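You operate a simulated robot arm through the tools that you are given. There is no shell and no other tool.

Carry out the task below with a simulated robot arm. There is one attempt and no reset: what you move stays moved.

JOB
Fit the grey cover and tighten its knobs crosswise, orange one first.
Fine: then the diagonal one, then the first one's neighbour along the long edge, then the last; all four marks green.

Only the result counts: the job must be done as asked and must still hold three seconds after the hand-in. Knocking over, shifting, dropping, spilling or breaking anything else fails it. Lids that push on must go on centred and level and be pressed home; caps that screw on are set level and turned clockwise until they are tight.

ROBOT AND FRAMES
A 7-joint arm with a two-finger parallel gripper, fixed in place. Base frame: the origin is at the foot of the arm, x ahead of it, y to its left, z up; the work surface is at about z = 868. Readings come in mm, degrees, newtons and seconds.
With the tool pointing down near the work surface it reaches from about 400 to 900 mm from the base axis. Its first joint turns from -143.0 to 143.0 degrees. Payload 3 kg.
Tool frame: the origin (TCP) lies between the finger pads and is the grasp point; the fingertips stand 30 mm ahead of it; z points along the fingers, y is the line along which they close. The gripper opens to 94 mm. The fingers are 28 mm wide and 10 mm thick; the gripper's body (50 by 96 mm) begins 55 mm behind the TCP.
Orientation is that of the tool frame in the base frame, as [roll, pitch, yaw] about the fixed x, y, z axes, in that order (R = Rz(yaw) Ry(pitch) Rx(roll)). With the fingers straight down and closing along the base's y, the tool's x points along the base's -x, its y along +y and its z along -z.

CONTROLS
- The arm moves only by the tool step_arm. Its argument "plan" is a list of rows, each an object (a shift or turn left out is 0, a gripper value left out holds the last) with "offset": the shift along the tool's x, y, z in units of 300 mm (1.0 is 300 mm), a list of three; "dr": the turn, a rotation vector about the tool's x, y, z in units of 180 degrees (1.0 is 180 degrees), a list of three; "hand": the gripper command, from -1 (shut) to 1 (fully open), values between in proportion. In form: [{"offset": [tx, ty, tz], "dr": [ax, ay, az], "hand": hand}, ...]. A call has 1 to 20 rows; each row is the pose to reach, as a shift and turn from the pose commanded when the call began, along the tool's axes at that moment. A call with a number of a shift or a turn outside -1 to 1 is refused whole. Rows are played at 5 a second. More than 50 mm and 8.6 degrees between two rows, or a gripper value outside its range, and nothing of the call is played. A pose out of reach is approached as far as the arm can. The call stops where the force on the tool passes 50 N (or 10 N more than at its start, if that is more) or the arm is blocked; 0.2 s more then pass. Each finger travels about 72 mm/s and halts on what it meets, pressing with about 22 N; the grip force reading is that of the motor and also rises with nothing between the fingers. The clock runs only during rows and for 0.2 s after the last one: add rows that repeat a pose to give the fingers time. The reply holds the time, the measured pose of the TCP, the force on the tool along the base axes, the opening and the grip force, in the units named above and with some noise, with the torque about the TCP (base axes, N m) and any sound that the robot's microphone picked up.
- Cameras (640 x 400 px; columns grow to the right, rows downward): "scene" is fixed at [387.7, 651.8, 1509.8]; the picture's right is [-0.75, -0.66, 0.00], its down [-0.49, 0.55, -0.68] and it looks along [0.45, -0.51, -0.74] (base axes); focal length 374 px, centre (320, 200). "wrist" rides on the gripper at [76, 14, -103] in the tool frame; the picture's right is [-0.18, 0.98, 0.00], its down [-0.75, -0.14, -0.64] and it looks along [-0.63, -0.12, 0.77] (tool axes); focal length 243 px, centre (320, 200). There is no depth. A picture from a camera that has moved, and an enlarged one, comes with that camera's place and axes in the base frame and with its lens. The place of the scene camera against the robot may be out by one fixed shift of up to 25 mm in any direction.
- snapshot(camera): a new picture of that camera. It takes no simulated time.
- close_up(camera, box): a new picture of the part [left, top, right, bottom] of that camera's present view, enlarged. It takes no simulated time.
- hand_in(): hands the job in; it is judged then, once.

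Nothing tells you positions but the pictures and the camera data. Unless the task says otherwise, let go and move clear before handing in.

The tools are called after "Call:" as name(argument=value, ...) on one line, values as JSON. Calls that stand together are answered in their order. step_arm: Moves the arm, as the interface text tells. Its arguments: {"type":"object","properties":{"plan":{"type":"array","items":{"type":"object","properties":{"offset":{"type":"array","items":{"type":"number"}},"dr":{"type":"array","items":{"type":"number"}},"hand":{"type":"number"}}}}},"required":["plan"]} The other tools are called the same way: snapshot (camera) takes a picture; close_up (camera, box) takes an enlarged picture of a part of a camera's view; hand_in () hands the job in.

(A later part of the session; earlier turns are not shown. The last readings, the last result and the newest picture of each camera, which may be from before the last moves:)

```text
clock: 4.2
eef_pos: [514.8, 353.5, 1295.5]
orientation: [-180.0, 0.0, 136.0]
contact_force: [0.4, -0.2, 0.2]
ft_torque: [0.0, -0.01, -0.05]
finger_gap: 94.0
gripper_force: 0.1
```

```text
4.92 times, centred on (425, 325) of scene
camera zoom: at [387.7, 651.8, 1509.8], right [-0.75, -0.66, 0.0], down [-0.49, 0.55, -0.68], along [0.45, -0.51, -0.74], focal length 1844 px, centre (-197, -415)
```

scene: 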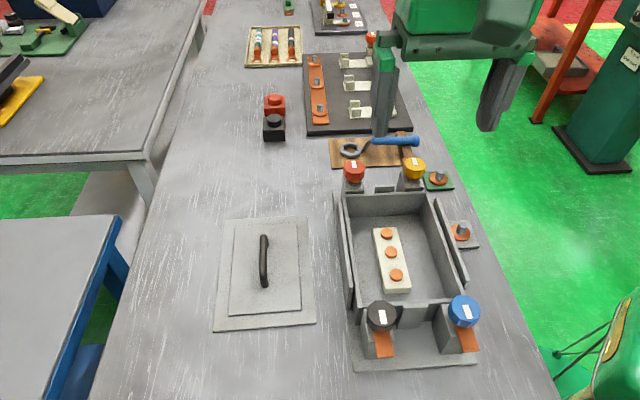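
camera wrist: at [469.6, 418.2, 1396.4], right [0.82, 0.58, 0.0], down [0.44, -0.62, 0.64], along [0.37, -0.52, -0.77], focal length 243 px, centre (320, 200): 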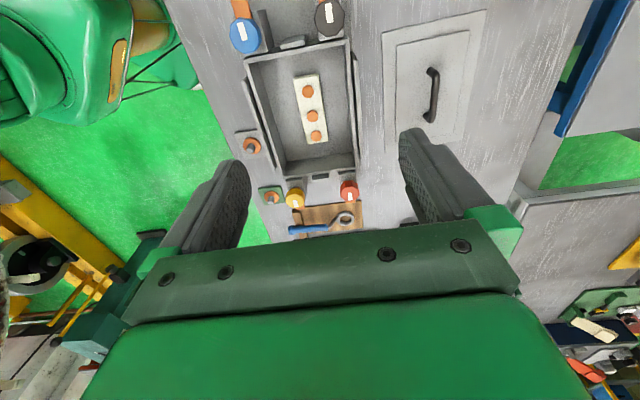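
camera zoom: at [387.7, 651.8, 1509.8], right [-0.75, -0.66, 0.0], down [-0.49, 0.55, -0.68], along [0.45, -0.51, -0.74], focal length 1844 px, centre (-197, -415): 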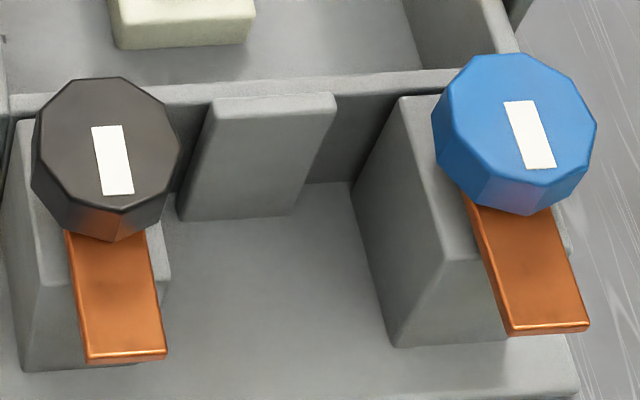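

The handle bar sits about 913 mm high, centred over the cover at about (738, 421). I'll move straight above it, stopping at z = 990 to check the alignment.

Call:
step_arm(plan=[{"offset": [-0.0378, 0.0678, 0.1018], "hand": 1}, {"offset": [-0.0757, 0.1357, 0.2037]}, {"offset": [-0.1135, 0.2035, 0.3055]}, {"offset": [-0.1513, 0.2713, 0.4073]}, {"offset": [-0.1892, 0.3392, 0.5092]}, {"offset": [-0.227, 0.407, 0.611]}, {"offset": [-0.2648, 0.4748, 0.7128]}, {"offset": [-0.3027, 0.5427, 0.8147]}, {"offset": [-0.3405, 0.6105, 0.9165]}, {"offset": [-0.3783, 0.6783, 1.0]}, {"offset": [-0.3783, 0.6783, 1.0]}])

Call:
snapshot(camera="wrist")

Call:
snapshot(camera="scene")

```text
clock: 6.6
eef_pos: [737.4, 422.6, 995.7]
orientation: [180.0, -0.1, 136.0]
contact_force: [0.0, 0.8, 0.0]
ft_torque: [-0.02, -0.02, -0.02]
finger_gap: 94.0
gripper_force: 0.1
```

```text
taken
camera wrist: at [691.7, 487.6, 1096.4], right [0.81, 0.58, 0.0], down [0.44, -0.62, 0.64], along [0.37, -0.52, -0.77], focal length 243 px, centre (320, 200)
```

wrist: 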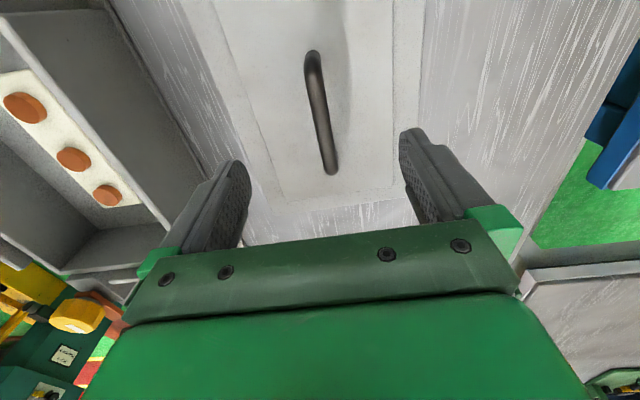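

```text
taken
```

scene: 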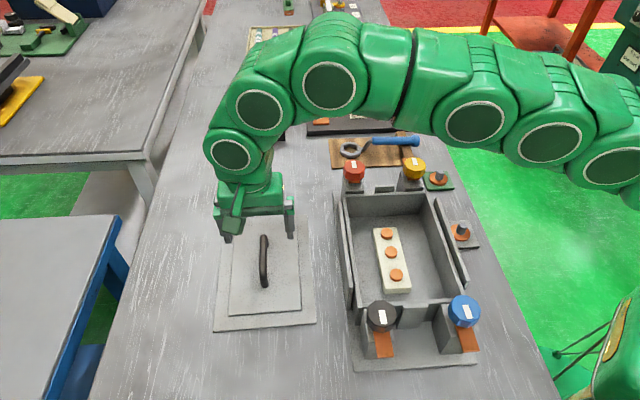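

Call:
close_up(camera="wrist", box=[270, 40, 370, 190])

Call:
close_up(camera="scene", box=[200, 190, 320, 300])

```text
2.67 times, centred on (320, 115) of wrist
camera zoom: at [691.7, 487.6, 1096.4], right [0.81, 0.58, 0.0], down [0.44, -0.62, 0.64], along [0.37, -0.52, -0.77], focal length 647 px, centre (320, 427)
```

zoom: 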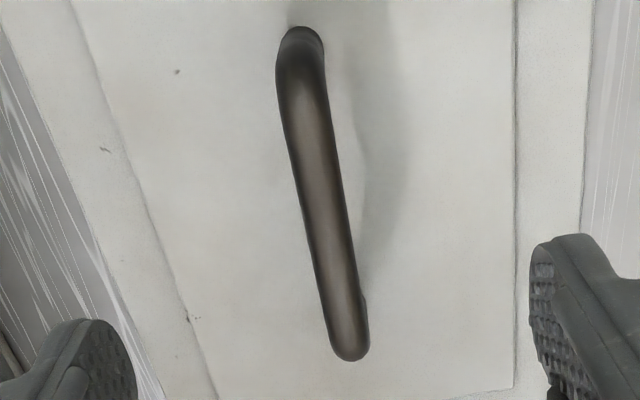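

```text
3.64 times, centred on (260, 245) of scene
camera zoom: at [387.7, 651.8, 1509.8], right [-0.75, -0.66, 0.0], down [-0.49, 0.55, -0.68], along [0.45, -0.51, -0.74], focal length 1362 px, centre (538, 36)
```

zoom: 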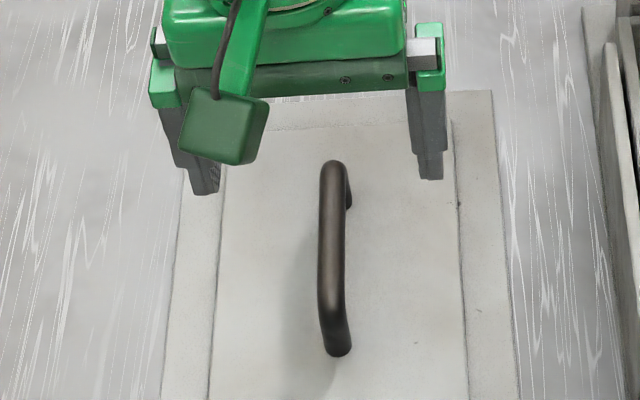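

The bar is centred between the fingers to within about 1.5 mm. I'll trim that and lower the open fingers around the bar, stopping short of the panel.

Call:
step_arm(plan=[{"offset": [-0.003, 0.005, 0.07], "hand": 1}, {"offset": [-0.005, 0.005, 0.14]}, {"offset": [-0.005, 0.005, 0.2]}, {"offset": [-0.005, 0.005, 0.24]}, {"offset": [-0.005, 0.005, 0.275]}, {"offset": [-0.005, 0.005, 0.275]}])

Call:
snapshot(camera="wrist")

Call:
close_up(camera="scene", box=[200, 190, 320, 300])

```text
clock: 8.0
eef_pos: [740.6, 423.4, 913.2]
orientation: [-179.9, 0.0, 136.0]
contact_force: [-0.5, -0.6, 0.8]
ft_torque: [0.03, 0.01, 0.01]
finger_gap: 94.2
gripper_force: 0.0
```

```text
taken
camera wrist: at [694.9, 488.0, 1013.8], right [0.81, 0.58, 0.0], down [0.44, -0.62, 0.64], along [0.37, -0.52, -0.77], focal length 243 px, centre (320, 200)
```

wrist: 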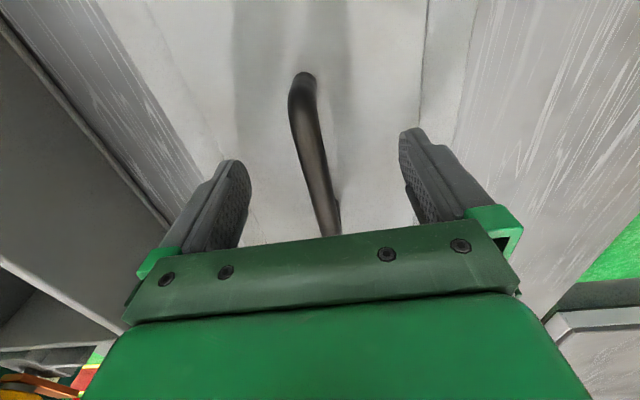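

```text
3.64 times, centred on (260, 245) of scene
camera zoom: at [387.7, 651.8, 1509.8], right [-0.75, -0.66, 0.0], down [-0.49, 0.55, -0.68], along [0.45, -0.51, -0.74], focal length 1362 px, centre (538, 36)
```

zoom: 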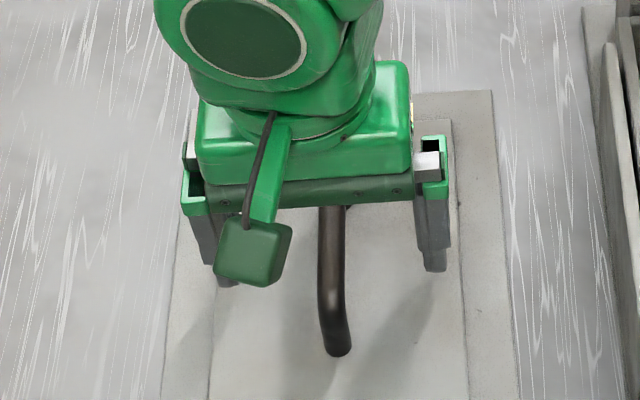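

The bar is at the grasp point with the fingertips just above the panel, so I'll close the fingers on it.

Call:
step_arm(plan=[{"hand": 0}, {"hand": -0.5}, {"hand": -1}, {"hand": -1}, {"hand": -1}, {"hand": -1}, {"hand": -1}])

Call:
snapshot(camera="wrist")

Call:
close_up(camera="scene", box=[200, 190, 330, 340])

```text
clock: 9.6
eef_pos: [740.6, 424.6, 913.4]
orientation: [-180.0, 0.0, 136.1]
contact_force: [-0.2, -0.8, 12.8]
ft_torque: [0.1, 0.1, 0.35]
finger_gap: 14.1
gripper_force: 22.3
```

```text
taken
camera wrist: at [695.0, 487.9, 1014.5], right [0.82, 0.58, 0.0], down [0.44, -0.63, 0.64], along [0.37, -0.52, -0.77], focal length 243 px, centre (320, 200)
```

wrist: 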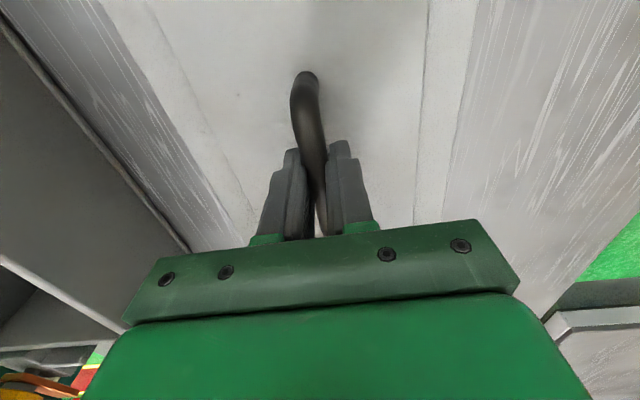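

```text
2.67 times, centred on (265, 265) of scene
camera zoom: at [387.7, 651.8, 1509.8], right [-0.75, -0.66, 0.0], down [-0.49, 0.55, -0.68], along [0.45, -0.51, -0.74], focal length 999 px, centre (467, 27)
```

zoom: 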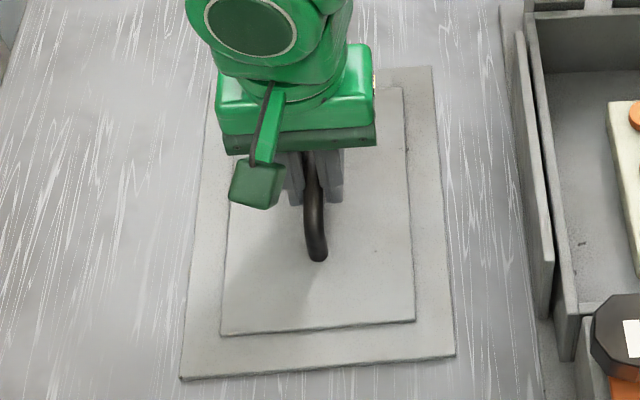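

The bar is gripped at 14 mm. I'll lift a little and read the weight, then look at how it hangs.

Call:
step_arm(plan=[{"offset": [0, 0, -0.02]}, {"offset": [0, 0, -0.05]}, {"offset": [0, 0, -0.1]}, {"offset": [0, 0, -0.15]}, {"offset": [0, 0, -0.15]}])

Call:
snapshot(camera="scene")

Call:
snapshot(camera="wrist")

```text
clock: 10.8
eef_pos: [740.5, 422.6, 957.5]
orientation: [-180.0, 0.0, 136.1]
contact_force: [-0.4, 0.3, 0.7]
ft_torque: [-0.01, -0.02, -0.02]
finger_gap: 0.3
gripper_force: 21.9
```

```text
taken
```

scene: 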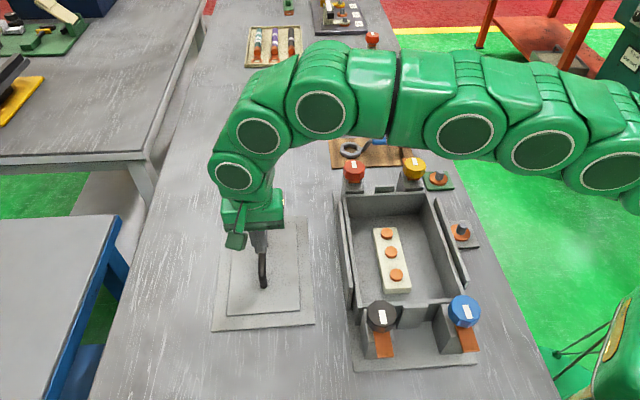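

```text
taken
camera wrist: at [694.7, 487.8, 1058.8], right [0.82, 0.58, 0.0], down [0.44, -0.62, 0.64], along [0.37, -0.52, -0.77], focal length 243 px, centre (320, 200)
```

wrist: 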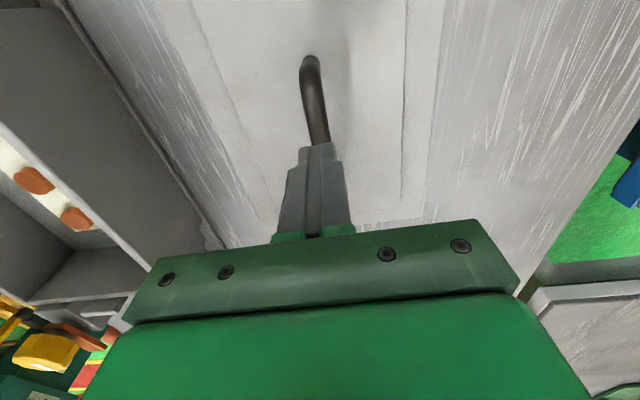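

The handle slipped out: the cover is still lying on the table, so my grip was probably too high on the bar. I'll look closely and then feel for the top of the bar with the closed fingertips.

Call:
close_up(camera="wrist", box=[260, 30, 380, 180])

Call:
close_up(camera="scene", box=[200, 200, 330, 340])

Call:
close_up(camera="scene", box=[235, 210, 295, 300])

```text
2.67 times, centred on (320, 105) of wrist
camera zoom: at [694.7, 487.8, 1058.8], right [0.82, 0.58, 0.0], down [0.44, -0.62, 0.64], along [0.37, -0.52, -0.77], focal length 647 px, centre (320, 453)
```

zoom: 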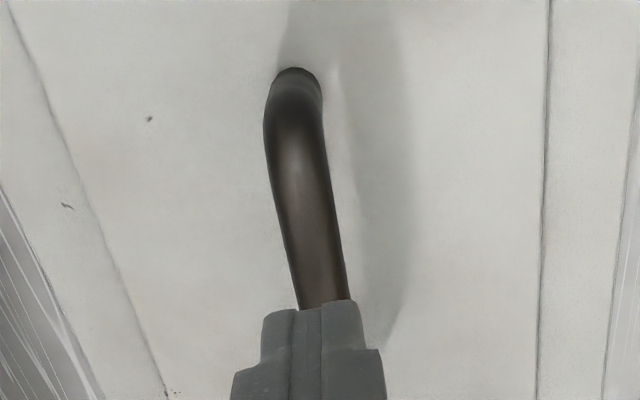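

```text
2.86 times, centred on (265, 270) of scene
camera zoom: at [387.7, 651.8, 1509.8], right [-0.75, -0.66, 0.0], down [-0.49, 0.55, -0.68], along [0.45, -0.51, -0.74], focal length 1070 px, centre (477, 0)
```

zoom: 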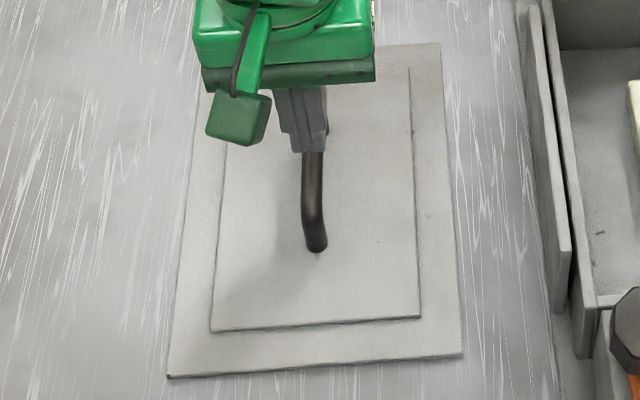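

```text
4.44 times, centred on (265, 255) of scene
camera zoom: at [387.7, 651.8, 1509.8], right [-0.75, -0.66, 0.0], down [-0.49, 0.55, -0.68], along [0.45, -0.51, -0.74], focal length 1664 px, centre (564, -44)
```

zoom: 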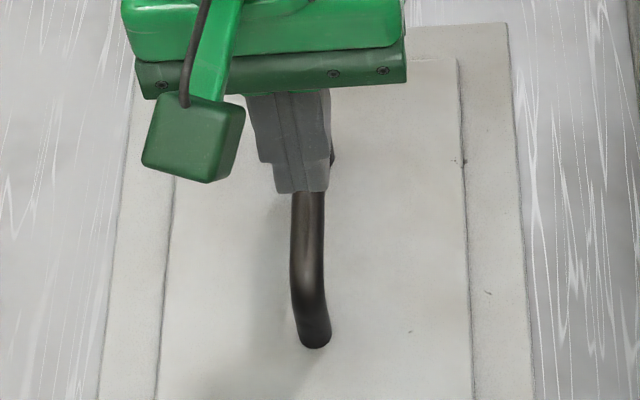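

Call:
step_arm(plan=[{"offset": [0, 0, 0.01], "hand": -1}, {"offset": [0, 0, 0.02]}, {"offset": [0, 0, 0.02]}])

```text
clock: 11.6
eef_pos: [740.5, 424.1, 952.1]
orientation: [-180.0, 0.0, 136.0]
contact_force: [-0.1, 0.0, 0.4]
ft_torque: [-0.03, -0.01, -0.01]
finger_gap: 0.0
gripper_force: 22.1
```

Call:
step_arm(plan=[{"offset": [0, 0, 0.0067]}, {"offset": [0, 0, 0.0133]}, {"offset": [0, 0, 0.0133]}])

Call:
step_arm(plan=[{"offset": [0, 0, 0.0067]}, {"offset": [0, 0, 0.0133]}, {"offset": [0, 0, 0.0133]}])

Call:
step_arm(plan=[{"offset": [0, 0, 0.0067]}, {"offset": [0, 0, 0.01]}, {"offset": [0, 0, 0.01]}])

```text
clock: 12.4
eef_pos: [741.3, 423.2, 947.9]
orientation: [180.0, -0.1, 135.9]
contact_force: [-0.5, 1.3, -0.1]
ft_torque: [0.0, 0.05, 0.0]
finger_gap: 0.0
gripper_force: 21.8
```

```text
clock: 13.2
eef_pos: [740.0, 424.2, 941.9]
orientation: [179.9, 0.0, 136.0]
contact_force: [0.6, 0.5, 0.9]
ft_torque: [0.0, 0.04, 0.03]
finger_gap: 0.0
gripper_force: 22.4
```

```text
clock: 14.0
eef_pos: [739.9, 423.9, 941.6]
orientation: [179.8, 0.0, 136.0]
contact_force: [-5.5, -3.7, 27.6]
ft_torque: [0.21, 0.43, 0.11]
finger_gap: 0.3
gripper_force: 22.0
```

The bar's top is at about 911.7, so its centre is near 904.5; my first grip was 9 mm off the pad centre. I'll open, go deeper and regrip, then lift in small steps while reading the force.

Call:
step_arm(plan=[{"offset": [0, 0, -0.02], "hand": -1}, {"offset": [0, 0, -0.02], "hand": 0.2}, {"offset": [0, 0, -0.02], "hand": 0.2}, {"offset": [0, 0, -0.02], "hand": 0.2}, {"offset": [0, 0, 0.02], "hand": 0.2}, {"offset": [0, 0, 0.06], "hand": 0.2}, {"offset": [0, 0, 0.09], "hand": 0.2}, {"offset": [0, 0, 0.11], "hand": 0.2}, {"offset": [0, 0, 0.11], "hand": 0.2}])

Call:
snapshot(camera="wrist")

```text
clock: 16.0
eef_pos: [740.8, 422.9, 906.9]
orientation: [-179.9, 0.0, 136.0]
contact_force: [-0.9, 0.4, -1.1]
ft_torque: [0.0, 0.01, 0.03]
finger_gap: 56.6
gripper_force: 0.1
```

```text
taken
camera wrist: at [694.4, 487.6, 1008.7], right [0.82, 0.58, 0.0], down [0.44, -0.62, 0.64], along [0.37, -0.52, -0.77], focal length 243 px, centre (320, 200)
```

wrist: 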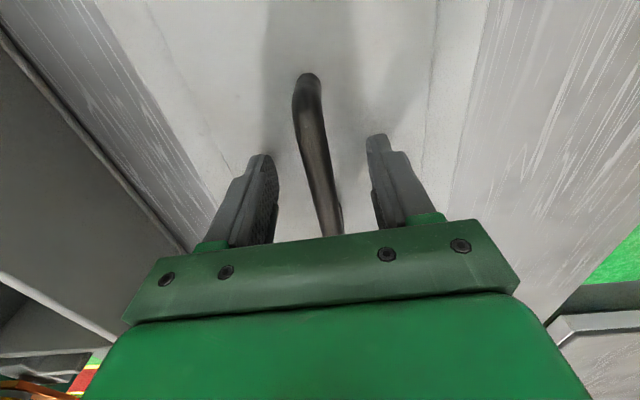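

Call:
step_arm(plan=[{"hand": -0.4}, {"hand": -1}, {"hand": -1}, {"hand": -1}, {"hand": -1}])

Call:
snapshot(camera="wrist")

```text
clock: 17.2
eef_pos: [740.4, 423.6, 907.7]
orientation: [180.0, 0.0, 136.0]
contact_force: [0.7, 1.3, 2.3]
ft_torque: [-0.01, 0.01, -0.05]
finger_gap: 18.1
gripper_force: 22.4
```

```text
taken
camera wrist: at [694.4, 487.6, 1008.8], right [0.82, 0.58, 0.0], down [0.44, -0.62, 0.64], along [0.37, -0.52, -0.77], focal length 243 px, centre (320, 200)
```

wrist: 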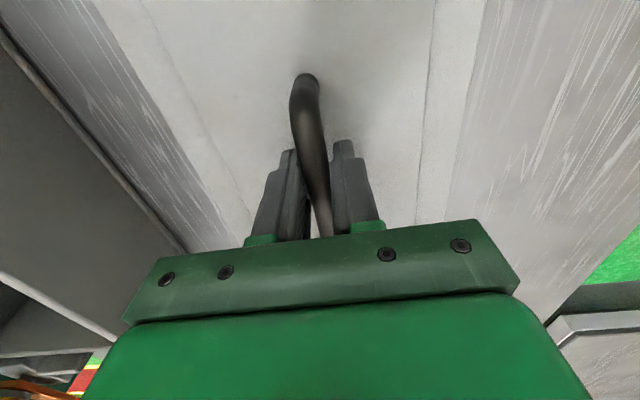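

The gap is now 18 mm, so this grip is fuller. I'll lift by 2 mm steps and watch the gap and force.

Call:
step_arm(plan=[{"offset": [0, 0, -0.003]}, {"offset": [0, 0, -0.007]}, {"offset": [0, 0, -0.007]}])

Call:
step_arm(plan=[{"offset": [0, 0, -0.003]}, {"offset": [0, 0, -0.007]}, {"offset": [0, 0, -0.007]}])

Call:
close_up(camera="scene", box=[200, 200, 330, 340])

```text
clock: 18.0
eef_pos: [738.6, 423.7, 910.1]
orientation: [-180.0, 0.0, 135.9]
contact_force: [0.5, -1.5, 0.1]
ft_torque: [0.04, 0.02, -0.01]
finger_gap: 18.4
gripper_force: 22.1
```

```text
clock: 18.8
eef_pos: [741.1, 422.9, 911.6]
orientation: [179.9, 0.0, 136.0]
contact_force: [0.8, -0.9, -5.2]
ft_torque: [0.02, 0.03, 0.02]
finger_gap: 18.3
gripper_force: 22.4
```

```text
2.86 times, centred on (265, 270) of scene
camera zoom: at [387.7, 651.8, 1509.8], right [-0.75, -0.66, 0.0], down [-0.49, 0.55, -0.68], along [0.45, -0.51, -0.74], focal length 1070 px, centre (477, 0)
```

zoom: 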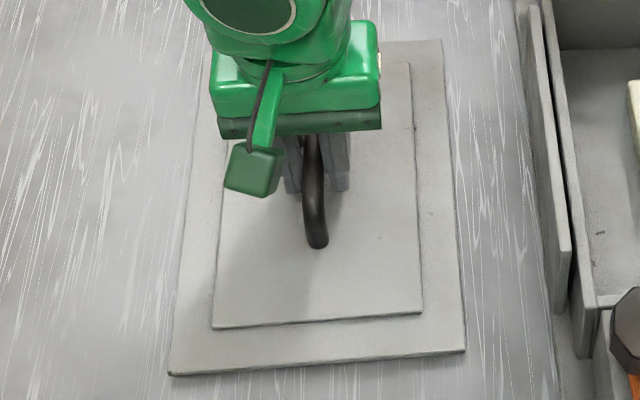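

The grip holds and the tool now carries about 5 N, so the cover is lifting. I'll continue up slowly.

Call:
step_arm(plan=[{"offset": [0, 0, -0.02]}, {"offset": [0, 0, -0.04]}, {"offset": [0, 0, -0.06]}, {"offset": [0, 0, -0.08]}, {"offset": [0, 0, -0.1]}, {"offset": [0, 0, -0.1]}])

Call:
snapshot(camera="scene")

Call:
snapshot(camera="wrist")

```text
clock: 20.2
eef_pos: [741.6, 423.1, 942.5]
orientation: [-179.9, 0.0, 136.0]
contact_force: [-0.3, -0.3, -5.3]
ft_torque: [-0.01, 0.01, -0.01]
finger_gap: 18.1
gripper_force: 22.3
```

```text
taken
```

scene: 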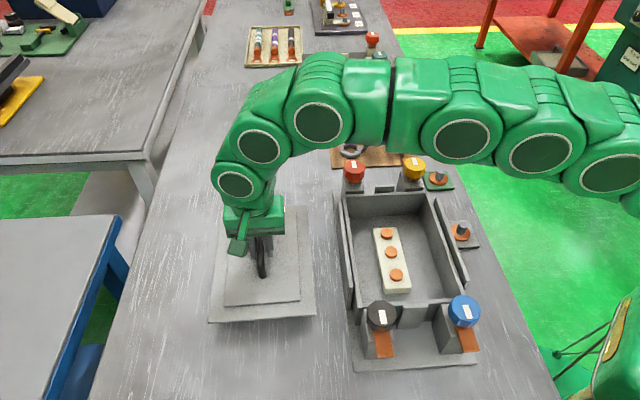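

```text
taken
camera wrist: at [694.8, 487.2, 1042.6], right [0.82, 0.58, 0.0], down [0.44, -0.62, 0.64], along [0.37, -0.52, -0.77], focal length 243 px, centre (320, 200)
```

wrist: 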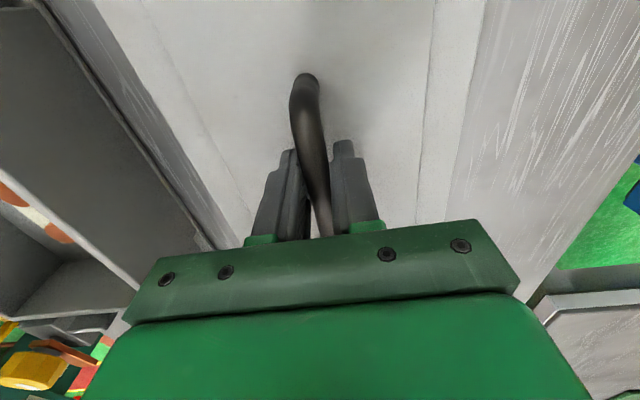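

The cover hangs level and balanced. I'll raise it clear and carry it toward the box slowly, keeping its underside above the knobs.

Call:
step_arm(plan=[{"offset": [0, 0, -0.06]}, {"offset": [0, 0, -0.12]}, {"offset": [0, 0, -0.19]}, {"offset": [0.002, -0.056, -0.225]}, {"offset": [0.005, -0.112, -0.26]}, {"offset": [0.007, -0.168, -0.295]}, {"offset": [0.01, -0.224, -0.33]}, {"offset": [0.012, -0.28, -0.36]}, {"offset": [0.015, -0.336, -0.39]}, {"offset": [0.018, -0.392, -0.39]}, {"offset": [0.021, -0.448, -0.39]}, {"offset": [0.024, -0.504, -0.39]}, {"offset": [0.027, -0.56, -0.39]}, {"offset": [0.027, -0.56, -0.39]}])

Call:
snapshot(camera="scene")

Call:
snapshot(camera="wrist")

```text
clock: 23.2
eef_pos: [618.0, 307.6, 1058.3]
orientation: [-179.8, -0.1, 136.0]
contact_force: [0.0, -0.6, -4.8]
ft_torque: [0.02, 0.01, 0.05]
finger_gap: 18.2
gripper_force: 21.8
```

```text
taken
```

scene: 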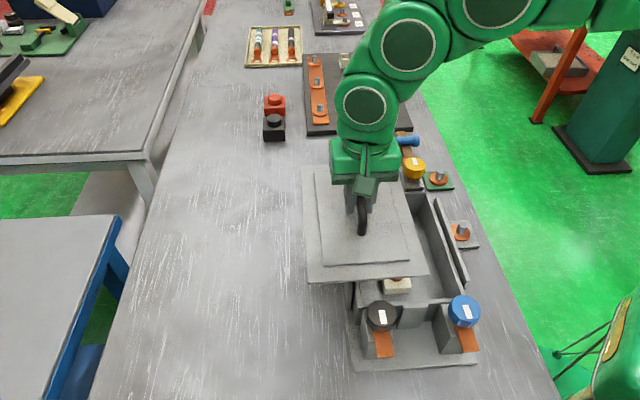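

```text
taken
camera wrist: at [572.5, 372.0, 1159.8], right [0.82, 0.58, 0.0], down [0.45, -0.62, 0.64], along [0.37, -0.52, -0.77], focal length 243 px, centre (320, 200)
```

wrist: 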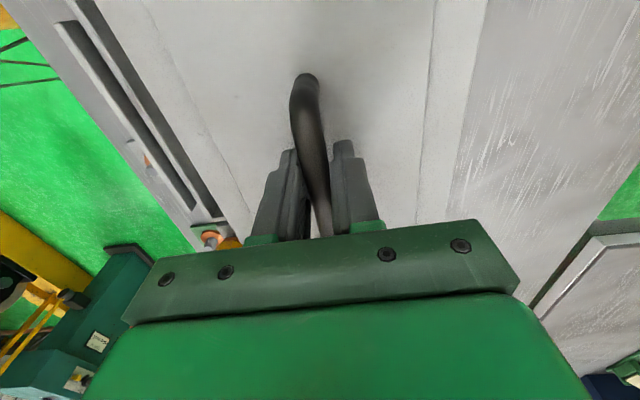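

Call:
close_up(camera="scene", box=[290, 260, 340, 295])

Call:
close_up(camera="scene", box=[400, 255, 450, 290])

Call:
close_up(camera="scene", box=[285, 155, 335, 190])

Call:
close_up(camera="scene", box=[385, 160, 435, 195])

```text
11.43 times, centred on (315, 278) of scene
camera zoom: at [387.7, 651.8, 1509.8], right [-0.75, -0.66, 0.0], down [-0.49, 0.55, -0.68], along [0.45, -0.51, -0.74], focal length 4280 px, centre (377, -686)
```

zoom: 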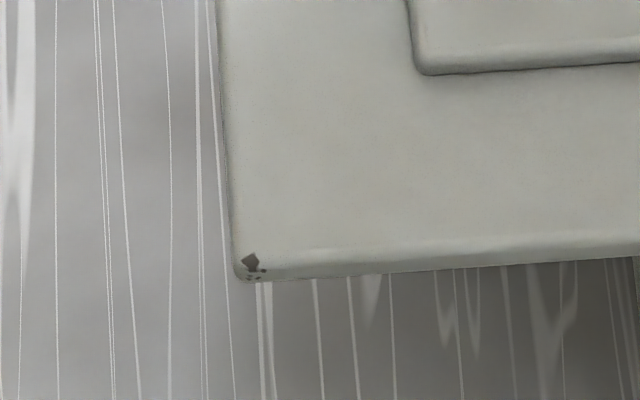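

```text
11.43 times, centred on (425, 272) of scene
camera zoom: at [387.7, 651.8, 1509.8], right [-0.75, -0.66, 0.0], down [-0.49, 0.55, -0.68], along [0.45, -0.51, -0.74], focal length 4280 px, centre (-880, -629)
```

zoom: 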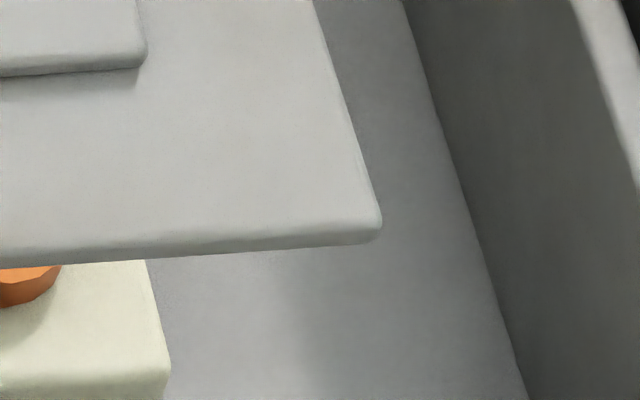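

```text
11.43 times, centred on (310, 172) of scene
camera zoom: at [387.7, 651.8, 1509.8], right [-0.75, -0.66, 0.0], down [-0.49, 0.55, -0.68], along [0.45, -0.51, -0.74], focal length 4280 px, centre (434, 514)
```

zoom: 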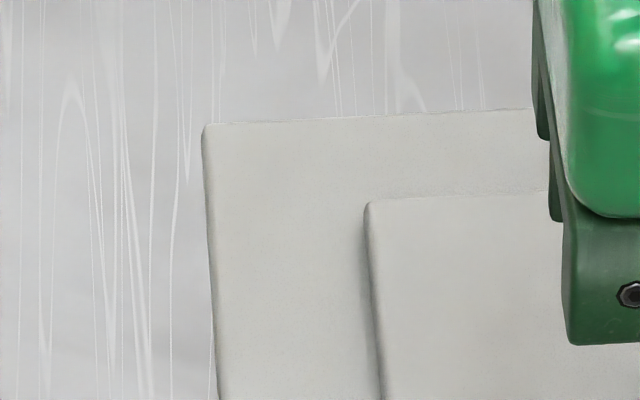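

```text
11.43 times, centred on (410, 178) of scene
camera zoom: at [387.7, 651.8, 1509.8], right [-0.75, -0.66, 0.0], down [-0.49, 0.55, -0.68], along [0.45, -0.51, -0.74], focal length 4280 px, centre (-709, 457)
```

zoom: 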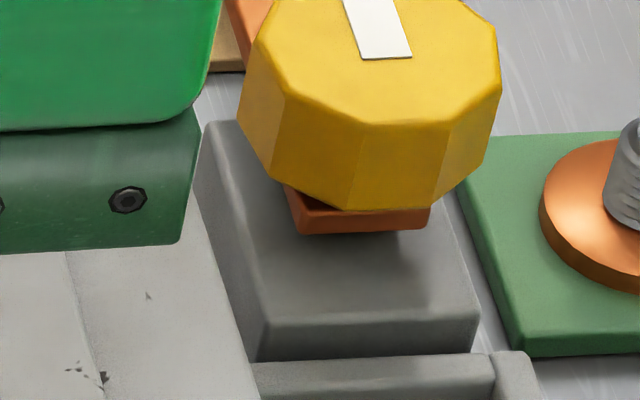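

The held cover measures square to the hand, centred within about 2 mm, so I can carry it over the box. I'll move by (-57, -55) mm with a 0.9° correction and check before lowering.

Call:
step_arm(plan=[{"offset": [0.002, -0.066, 0], "dr": [0, 0, 0.0012]}, {"offset": [0.004, -0.132, 0], "dr": [0, 0, 0.0025]}, {"offset": [0.006, -0.198, 0], "dr": [0, 0, 0.0038]}, {"offset": [0.008, -0.2633, 0], "dr": [0, 0, 0.005]}, {"offset": [0.008, -0.2633, 0], "dr": [0, 0, 0.005]}, {"offset": [0.008, -0.2633, 0], "dr": [0, 0, 0.005]}])

Call:
snapshot(camera="scene")

Call:
snapshot(camera="wrist")

```text
clock: 24.6
eef_pos: [561.5, 254.6, 1059.6]
orientation: [180.0, 0.0, 135.1]
contact_force: [-0.6, -0.8, -5.5]
ft_torque: [0.02, 0.01, 0.04]
finger_gap: 18.0
gripper_force: 22.1
```

```text
taken
```

scene: 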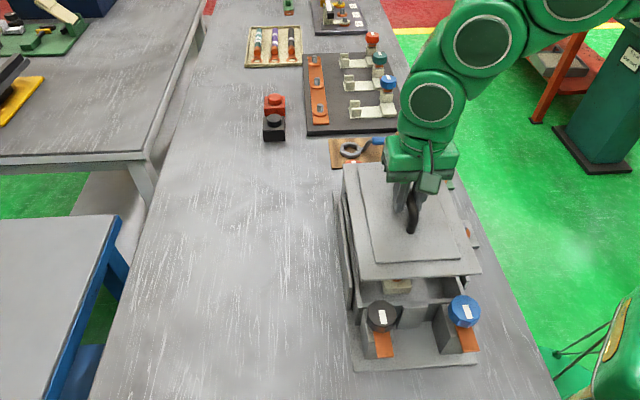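

```text
taken
camera wrist: at [516.9, 318.1, 1160.4], right [0.82, 0.57, 0.0], down [0.43, -0.63, 0.64], along [0.36, -0.53, -0.77], focal length 243 px, centre (320, 200)
```

wrist: 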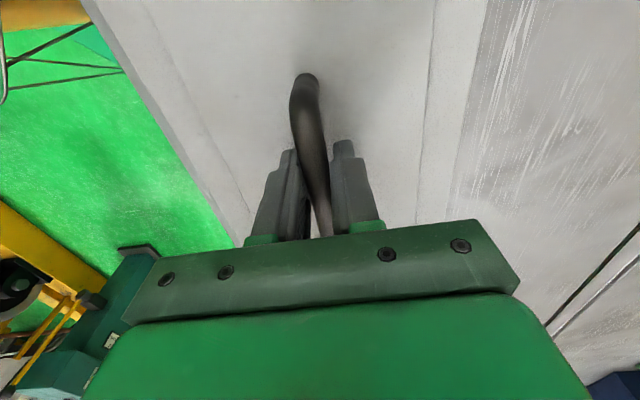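

Call:
step_arm(plan=[{"offset": [0, 0, 0.05]}, {"offset": [0, 0, 0.1]}, {"offset": [0, 0, 0.15]}, {"offset": [0, 0, 0.2]}, {"offset": [0, 0, 0.2]}])

Call:
snapshot(camera="scene")

Call:
close_up(camera="scene", box=[330, 160, 490, 320])

Call:
close_up(camera="scene", box=[330, 260, 490, 340])

```text
clock: 25.8
eef_pos: [562.0, 253.6, 999.4]
orientation: [179.9, 0.1, 135.1]
contact_force: [1.0, 1.0, -5.8]
ft_torque: [0.06, 0.02, 0.03]
finger_gap: 18.2
gripper_force: 21.9
```

```text
taken
```

scene: 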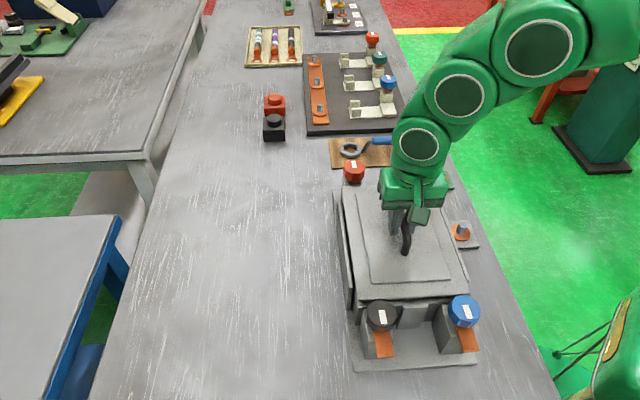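

```text
2.50 times, centred on (410, 240) of scene
camera zoom: at [387.7, 651.8, 1509.8], right [-0.75, -0.66, 0.0], down [-0.49, 0.55, -0.68], along [0.45, -0.51, -0.74], focal length 936 px, centre (95, 100)
```

zoom: 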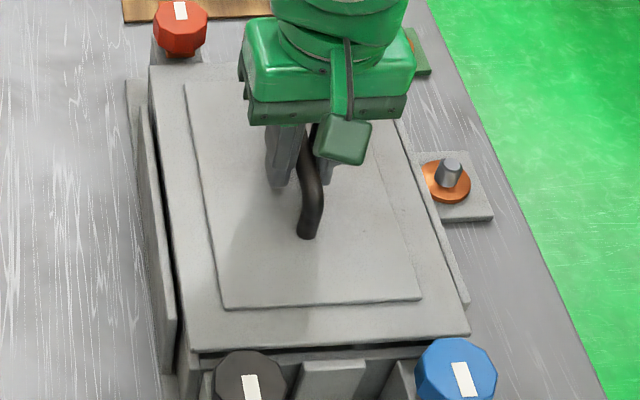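

```text
4.00 times, centred on (410, 300) of scene
camera zoom: at [387.7, 651.8, 1509.8], right [-0.75, -0.66, 0.0], down [-0.49, 0.55, -0.68], along [0.45, -0.51, -0.74], focal length 1498 px, centre (-40, -200)
```

zoom: 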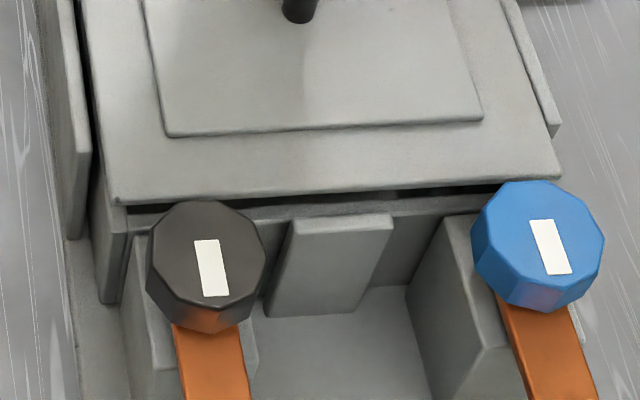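

The cover sits between the fences and its corners match the rim within a millimetre or so. I'll lower it gently until it rests on the rim.

Call:
step_arm(plan=[{"offset": [0, 0, 0.02]}, {"offset": [0, 0, 0.04]}, {"offset": [0, 0, 0.06]}, {"offset": [0, 0, 0.06]}])

Call:
step_arm(plan=[{"offset": [0, 0, 0.007]}, {"offset": [0, 0, 0.0133]}, {"offset": [0, 0, 0.0133]}])

```text
clock: 26.8
eef_pos: [562.2, 253.1, 980.7]
orientation: [179.9, 0.0, 135.2]
contact_force: [-0.9, -2.5, 20.4]
ft_torque: [-0.03, -0.02, 0.01]
finger_gap: 18.4
gripper_force: 21.8
```

```text
clock: 27.6
eef_pos: [561.8, 251.8, 977.2]
orientation: [-180.0, -0.1, 135.1]
contact_force: [-4.9, -3.8, 18.4]
ft_torque: [0.05, 0.02, -0.03]
finger_gap: 18.3
gripper_force: 21.7
```

Contact came at about TCP z = 981 with 20 N, slightly earlier than I estimated. I'll look at whether the cover is seated flat on the rim all round.

Call:
close_up(camera="scene", box=[330, 160, 490, 320])

Call:
close_up(camera="scene", box=[330, 260, 410, 320])

Call:
close_up(camera="scene", box=[410, 260, 490, 320])

Call:
close_up(camera="scene", box=[330, 170, 400, 220])

```text
2.50 times, centred on (410, 240) of scene
camera zoom: at [387.7, 651.8, 1509.8], right [-0.75, -0.66, 0.0], down [-0.49, 0.55, -0.68], along [0.45, -0.51, -0.74], focal length 936 px, centre (95, 100)
```

zoom: 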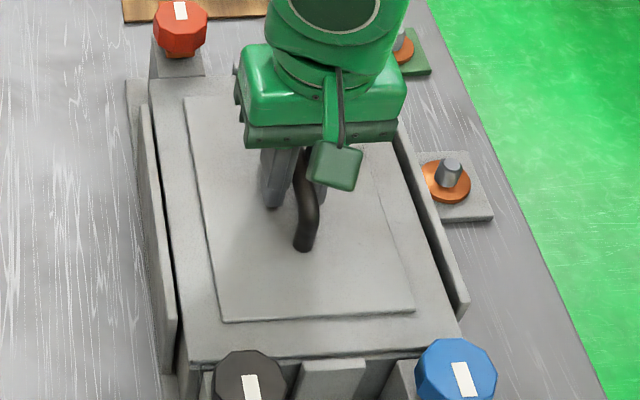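

```text
6.67 times, centred on (370, 290) of scene
camera zoom: at [387.7, 651.8, 1509.8], right [-0.75, -0.66, 0.0], down [-0.49, 0.55, -0.68], along [0.45, -0.51, -0.74], focal length 2497 px, centre (-13, -400)
```

zoom: 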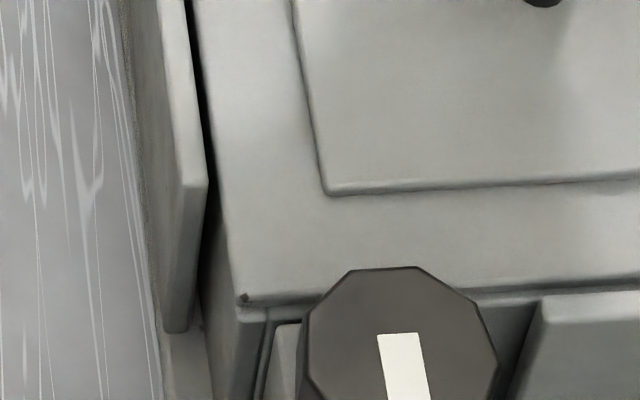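

```text
6.67 times, centred on (450, 290) of scene
camera zoom: at [387.7, 651.8, 1509.8], right [-0.75, -0.66, 0.0], down [-0.49, 0.55, -0.68], along [0.45, -0.51, -0.74], focal length 2497 px, centre (-547, -400)
```

zoom: 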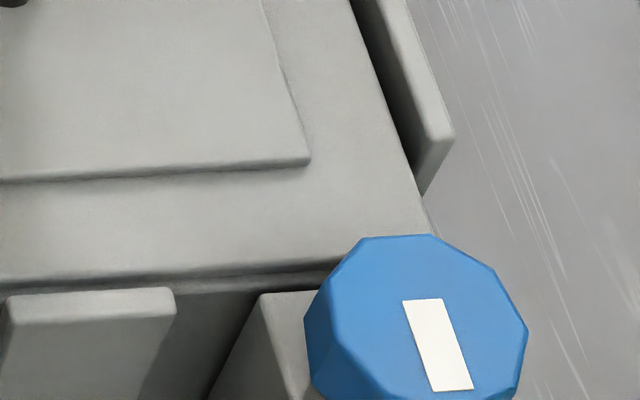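

```text
8.00 times, centred on (365, 195) of scene
camera zoom: at [387.7, 651.8, 1509.8], right [-0.75, -0.66, 0.0], down [-0.49, 0.55, -0.68], along [0.45, -0.51, -0.74], focal length 2996 px, centre (-40, 240)
```

zoom: 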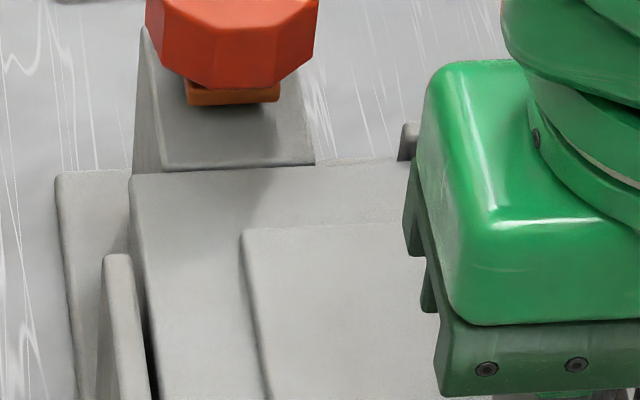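

The cover looks seated flush between the fences and stops. I'll open the fingers and rise straight up.

Call:
step_arm(plan=[{"hand": -0.6}, {"hand": -0.2}, {"hand": 0.2}, {"hand": 0.2}, {"offset": [0, 0, -0.04], "hand": 0.2}, {"offset": [0, 0, -0.1], "hand": 0.2}, {"offset": [0, 0, -0.2], "hand": 0.2}, {"offset": [0, 0, -0.33], "hand": 0.2}, {"offset": [0, 0, -0.48], "hand": 0.2}, {"offset": [0, 0, -0.6], "hand": 0.2}, {"offset": [0, 0, -0.6], "hand": 0.2}])

Call:
snapshot(camera="wrist")

Call:
snapshot(camera="scene")

```text
clock: 30.0
eef_pos: [561.1, 253.2, 1157.1]
orientation: [180.0, 0.0, 135.0]
contact_force: [0.9, 0.2, 0.2]
ft_torque: [-0.02, 0.03, -0.04]
finger_gap: 56.5
gripper_force: 0.0
```

```text
taken
camera wrist: at [515.6, 317.4, 1258.4], right [0.82, 0.57, 0.0], down [0.43, -0.63, 0.64], along [0.36, -0.53, -0.77], focal length 243 px, centre (320, 200)
```

wrist: 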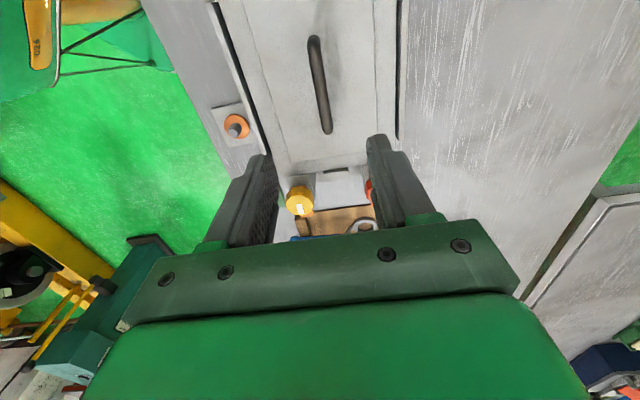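

```text
taken
```

scene: 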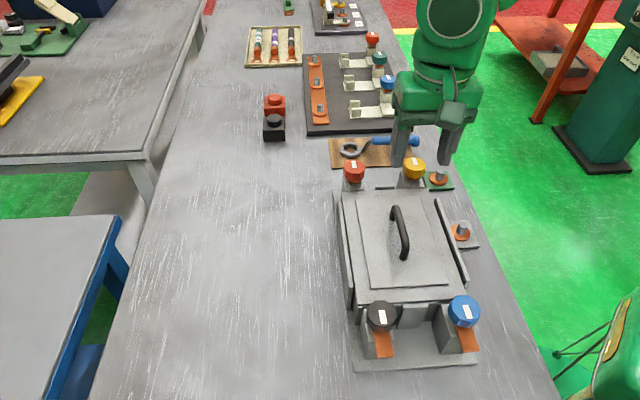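

The cover is on the box. Before choosing the first knob I'll look again at the colours, now side by side with the other knobs on the far stand.

Call:
close_up(camera="scene", box=[355, 25, 405, 95])

Call:
close_up(camera="wrist", box=[280, 170, 380, 230])

Call:
close_up(camera="scene", box=[335, 150, 435, 200])

Call:
close_up(camera="scene", box=[330, 160, 490, 360])

```text
5.71 times, centred on (380, 60) of scene
camera zoom: at [387.7, 651.8, 1509.8], right [-0.75, -0.66, 0.0], down [-0.49, 0.55, -0.68], along [0.45, -0.51, -0.74], focal length 2140 px, centre (-23, 1000)
```

zoom: 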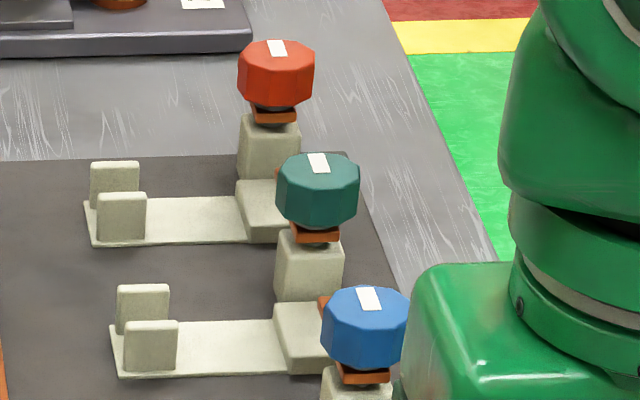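

```text
6.40 times, centred on (330, 200) of wrist
camera zoom: at [515.6, 317.4, 1258.4], right [0.82, 0.57, 0.0], down [0.43, -0.63, 0.64], along [0.36, -0.53, -0.77], focal length 1553 px, centre (256, 200)
```

zoom: 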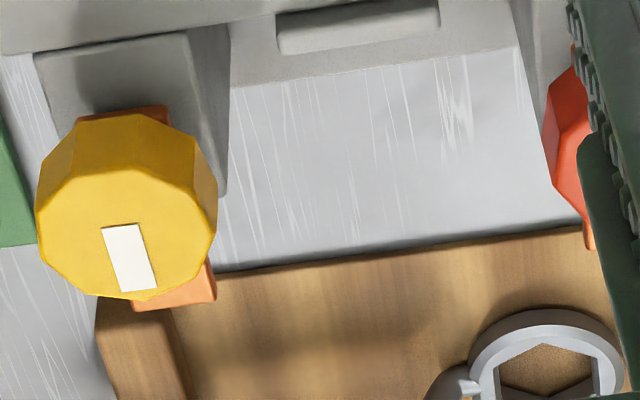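

```text
6.40 times, centred on (385, 175) of scene
camera zoom: at [387.7, 651.8, 1509.8], right [-0.75, -0.66, 0.0], down [-0.49, 0.55, -0.68], along [0.45, -0.51, -0.74], focal length 2397 px, centre (-96, 360)
```

zoom: 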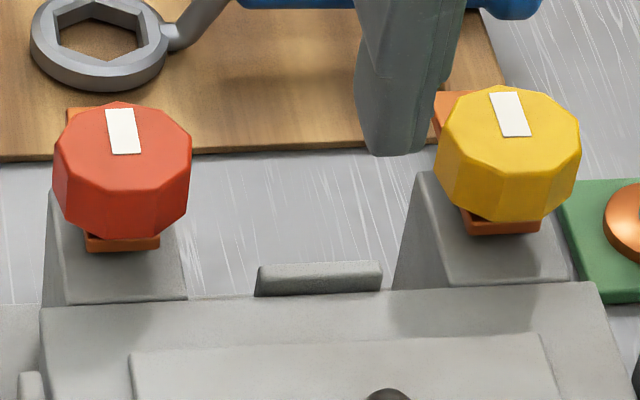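

```text
2.00 times, centred on (410, 260) of scene
camera zoom: at [387.7, 651.8, 1509.8], right [-0.75, -0.66, 0.0], down [-0.49, 0.55, -0.68], along [0.45, -0.51, -0.74], focal length 749 px, centre (140, 80)
```

zoom: 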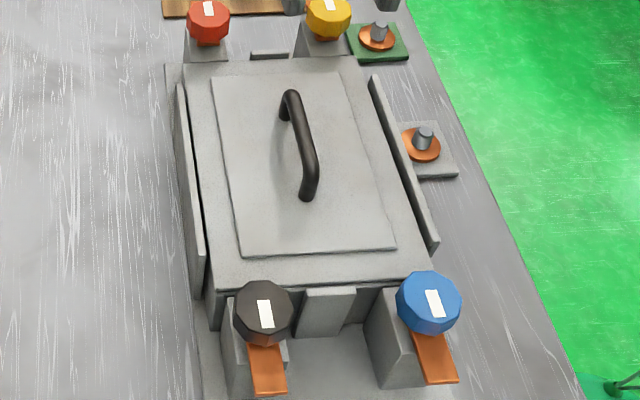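

The cover is on and centred. Before touching knobs I want to see the exact finger shape and the knob heights, so I'll enlarge the gripper and the knobs.

Call:
close_up(camera="scene", box=[380, 60, 500, 180])

Call:
close_up(camera="wrist", box=[180, 120, 440, 260])

Call:
close_up(camera="scene", box=[440, 285, 490, 360])

Call:
close_up(camera="scene", box=[355, 290, 405, 365])

```text
3.33 times, centred on (440, 120) of scene
camera zoom: at [387.7, 651.8, 1509.8], right [-0.75, -0.66, 0.0], down [-0.49, 0.55, -0.68], along [0.45, -0.51, -0.74], focal length 1248 px, centre (-80, 467)
```

zoom: 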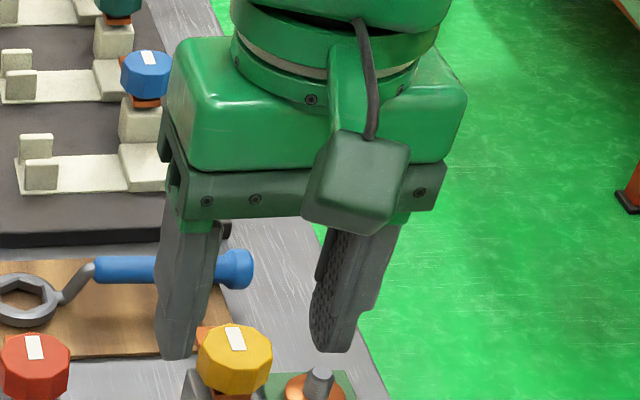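

```text
2.46 times, centred on (310, 190) of wrist
camera zoom: at [515.6, 317.4, 1258.4], right [0.82, 0.57, 0.0], down [0.43, -0.63, 0.64], along [0.36, -0.53, -0.77], focal length 597 px, centre (345, 225)
```

zoom: 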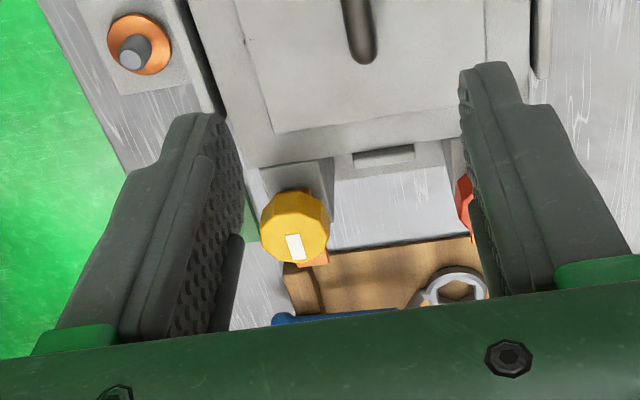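

```text
5.33 times, centred on (465, 322) of scene
camera zoom: at [387.7, 651.8, 1509.8], right [-0.75, -0.66, 0.0], down [-0.49, 0.55, -0.68], along [0.45, -0.51, -0.74], focal length 1997 px, centre (-453, -453)
```

zoom: 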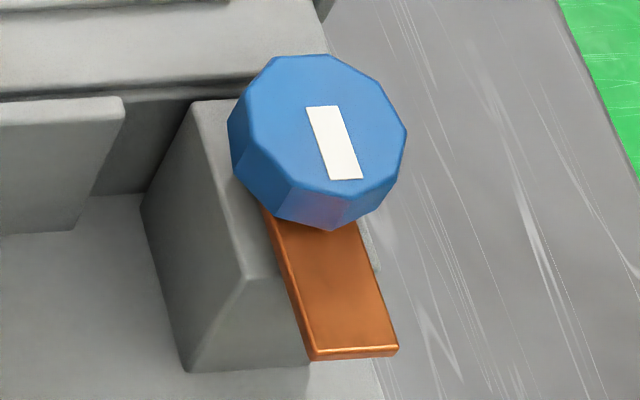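

```text
5.33 times, centred on (380, 328) of scene
camera zoom: at [387.7, 651.8, 1509.8], right [-0.75, -0.66, 0.0], down [-0.49, 0.55, -0.68], along [0.45, -0.51, -0.74], focal length 1997 px, centre (0, -480)
```

zoom: 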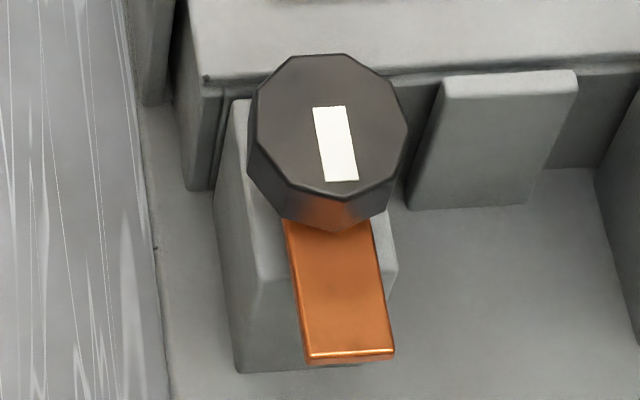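

I need a close, well-lit look at the two warm-coloured knobs to decide which is orange. I'll move the camera just in front of both.

Call:
step_arm(plan=[{"offset": [-0.105, -0.0075, 0.0], "hand": 0.2}, {"offset": [-0.21, -0.015, 0.05]}, {"offset": [-0.315, -0.0225, 0.14]}, {"offset": [-0.42, -0.03, 0.23]}, {"offset": [-0.525, -0.0375, 0.33]}, {"offset": [-0.628, -0.045, 0.427]}, {"offset": [-0.628, -0.045, 0.427]}])

Call:
snapshot(camera="wrist")

```text
clock: 31.6
eef_pos: [685.3, 109.5, 1028.2]
orientation: [-180.0, 0.0, 135.2]
contact_force: [-1.4, 0.0, 0.4]
ft_torque: [0.02, 0.0, 0.02]
finger_gap: 56.8
gripper_force: 0.1
```

```text
taken
camera wrist: at [641.3, 174.8, 1129.2], right [0.82, 0.57, 0.0], down [0.43, -0.63, 0.64], along [0.36, -0.53, -0.77], focal length 243 px, centre (320, 200)
```

wrist: 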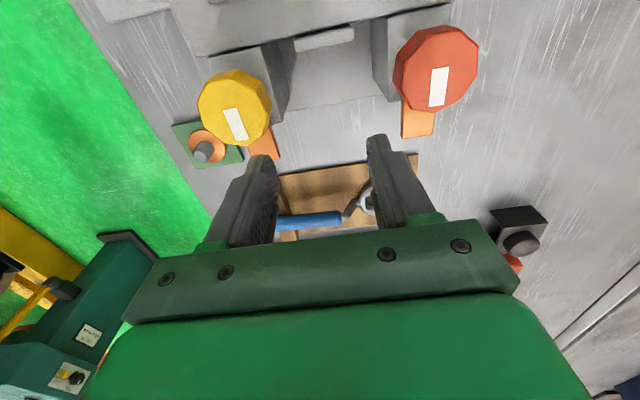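

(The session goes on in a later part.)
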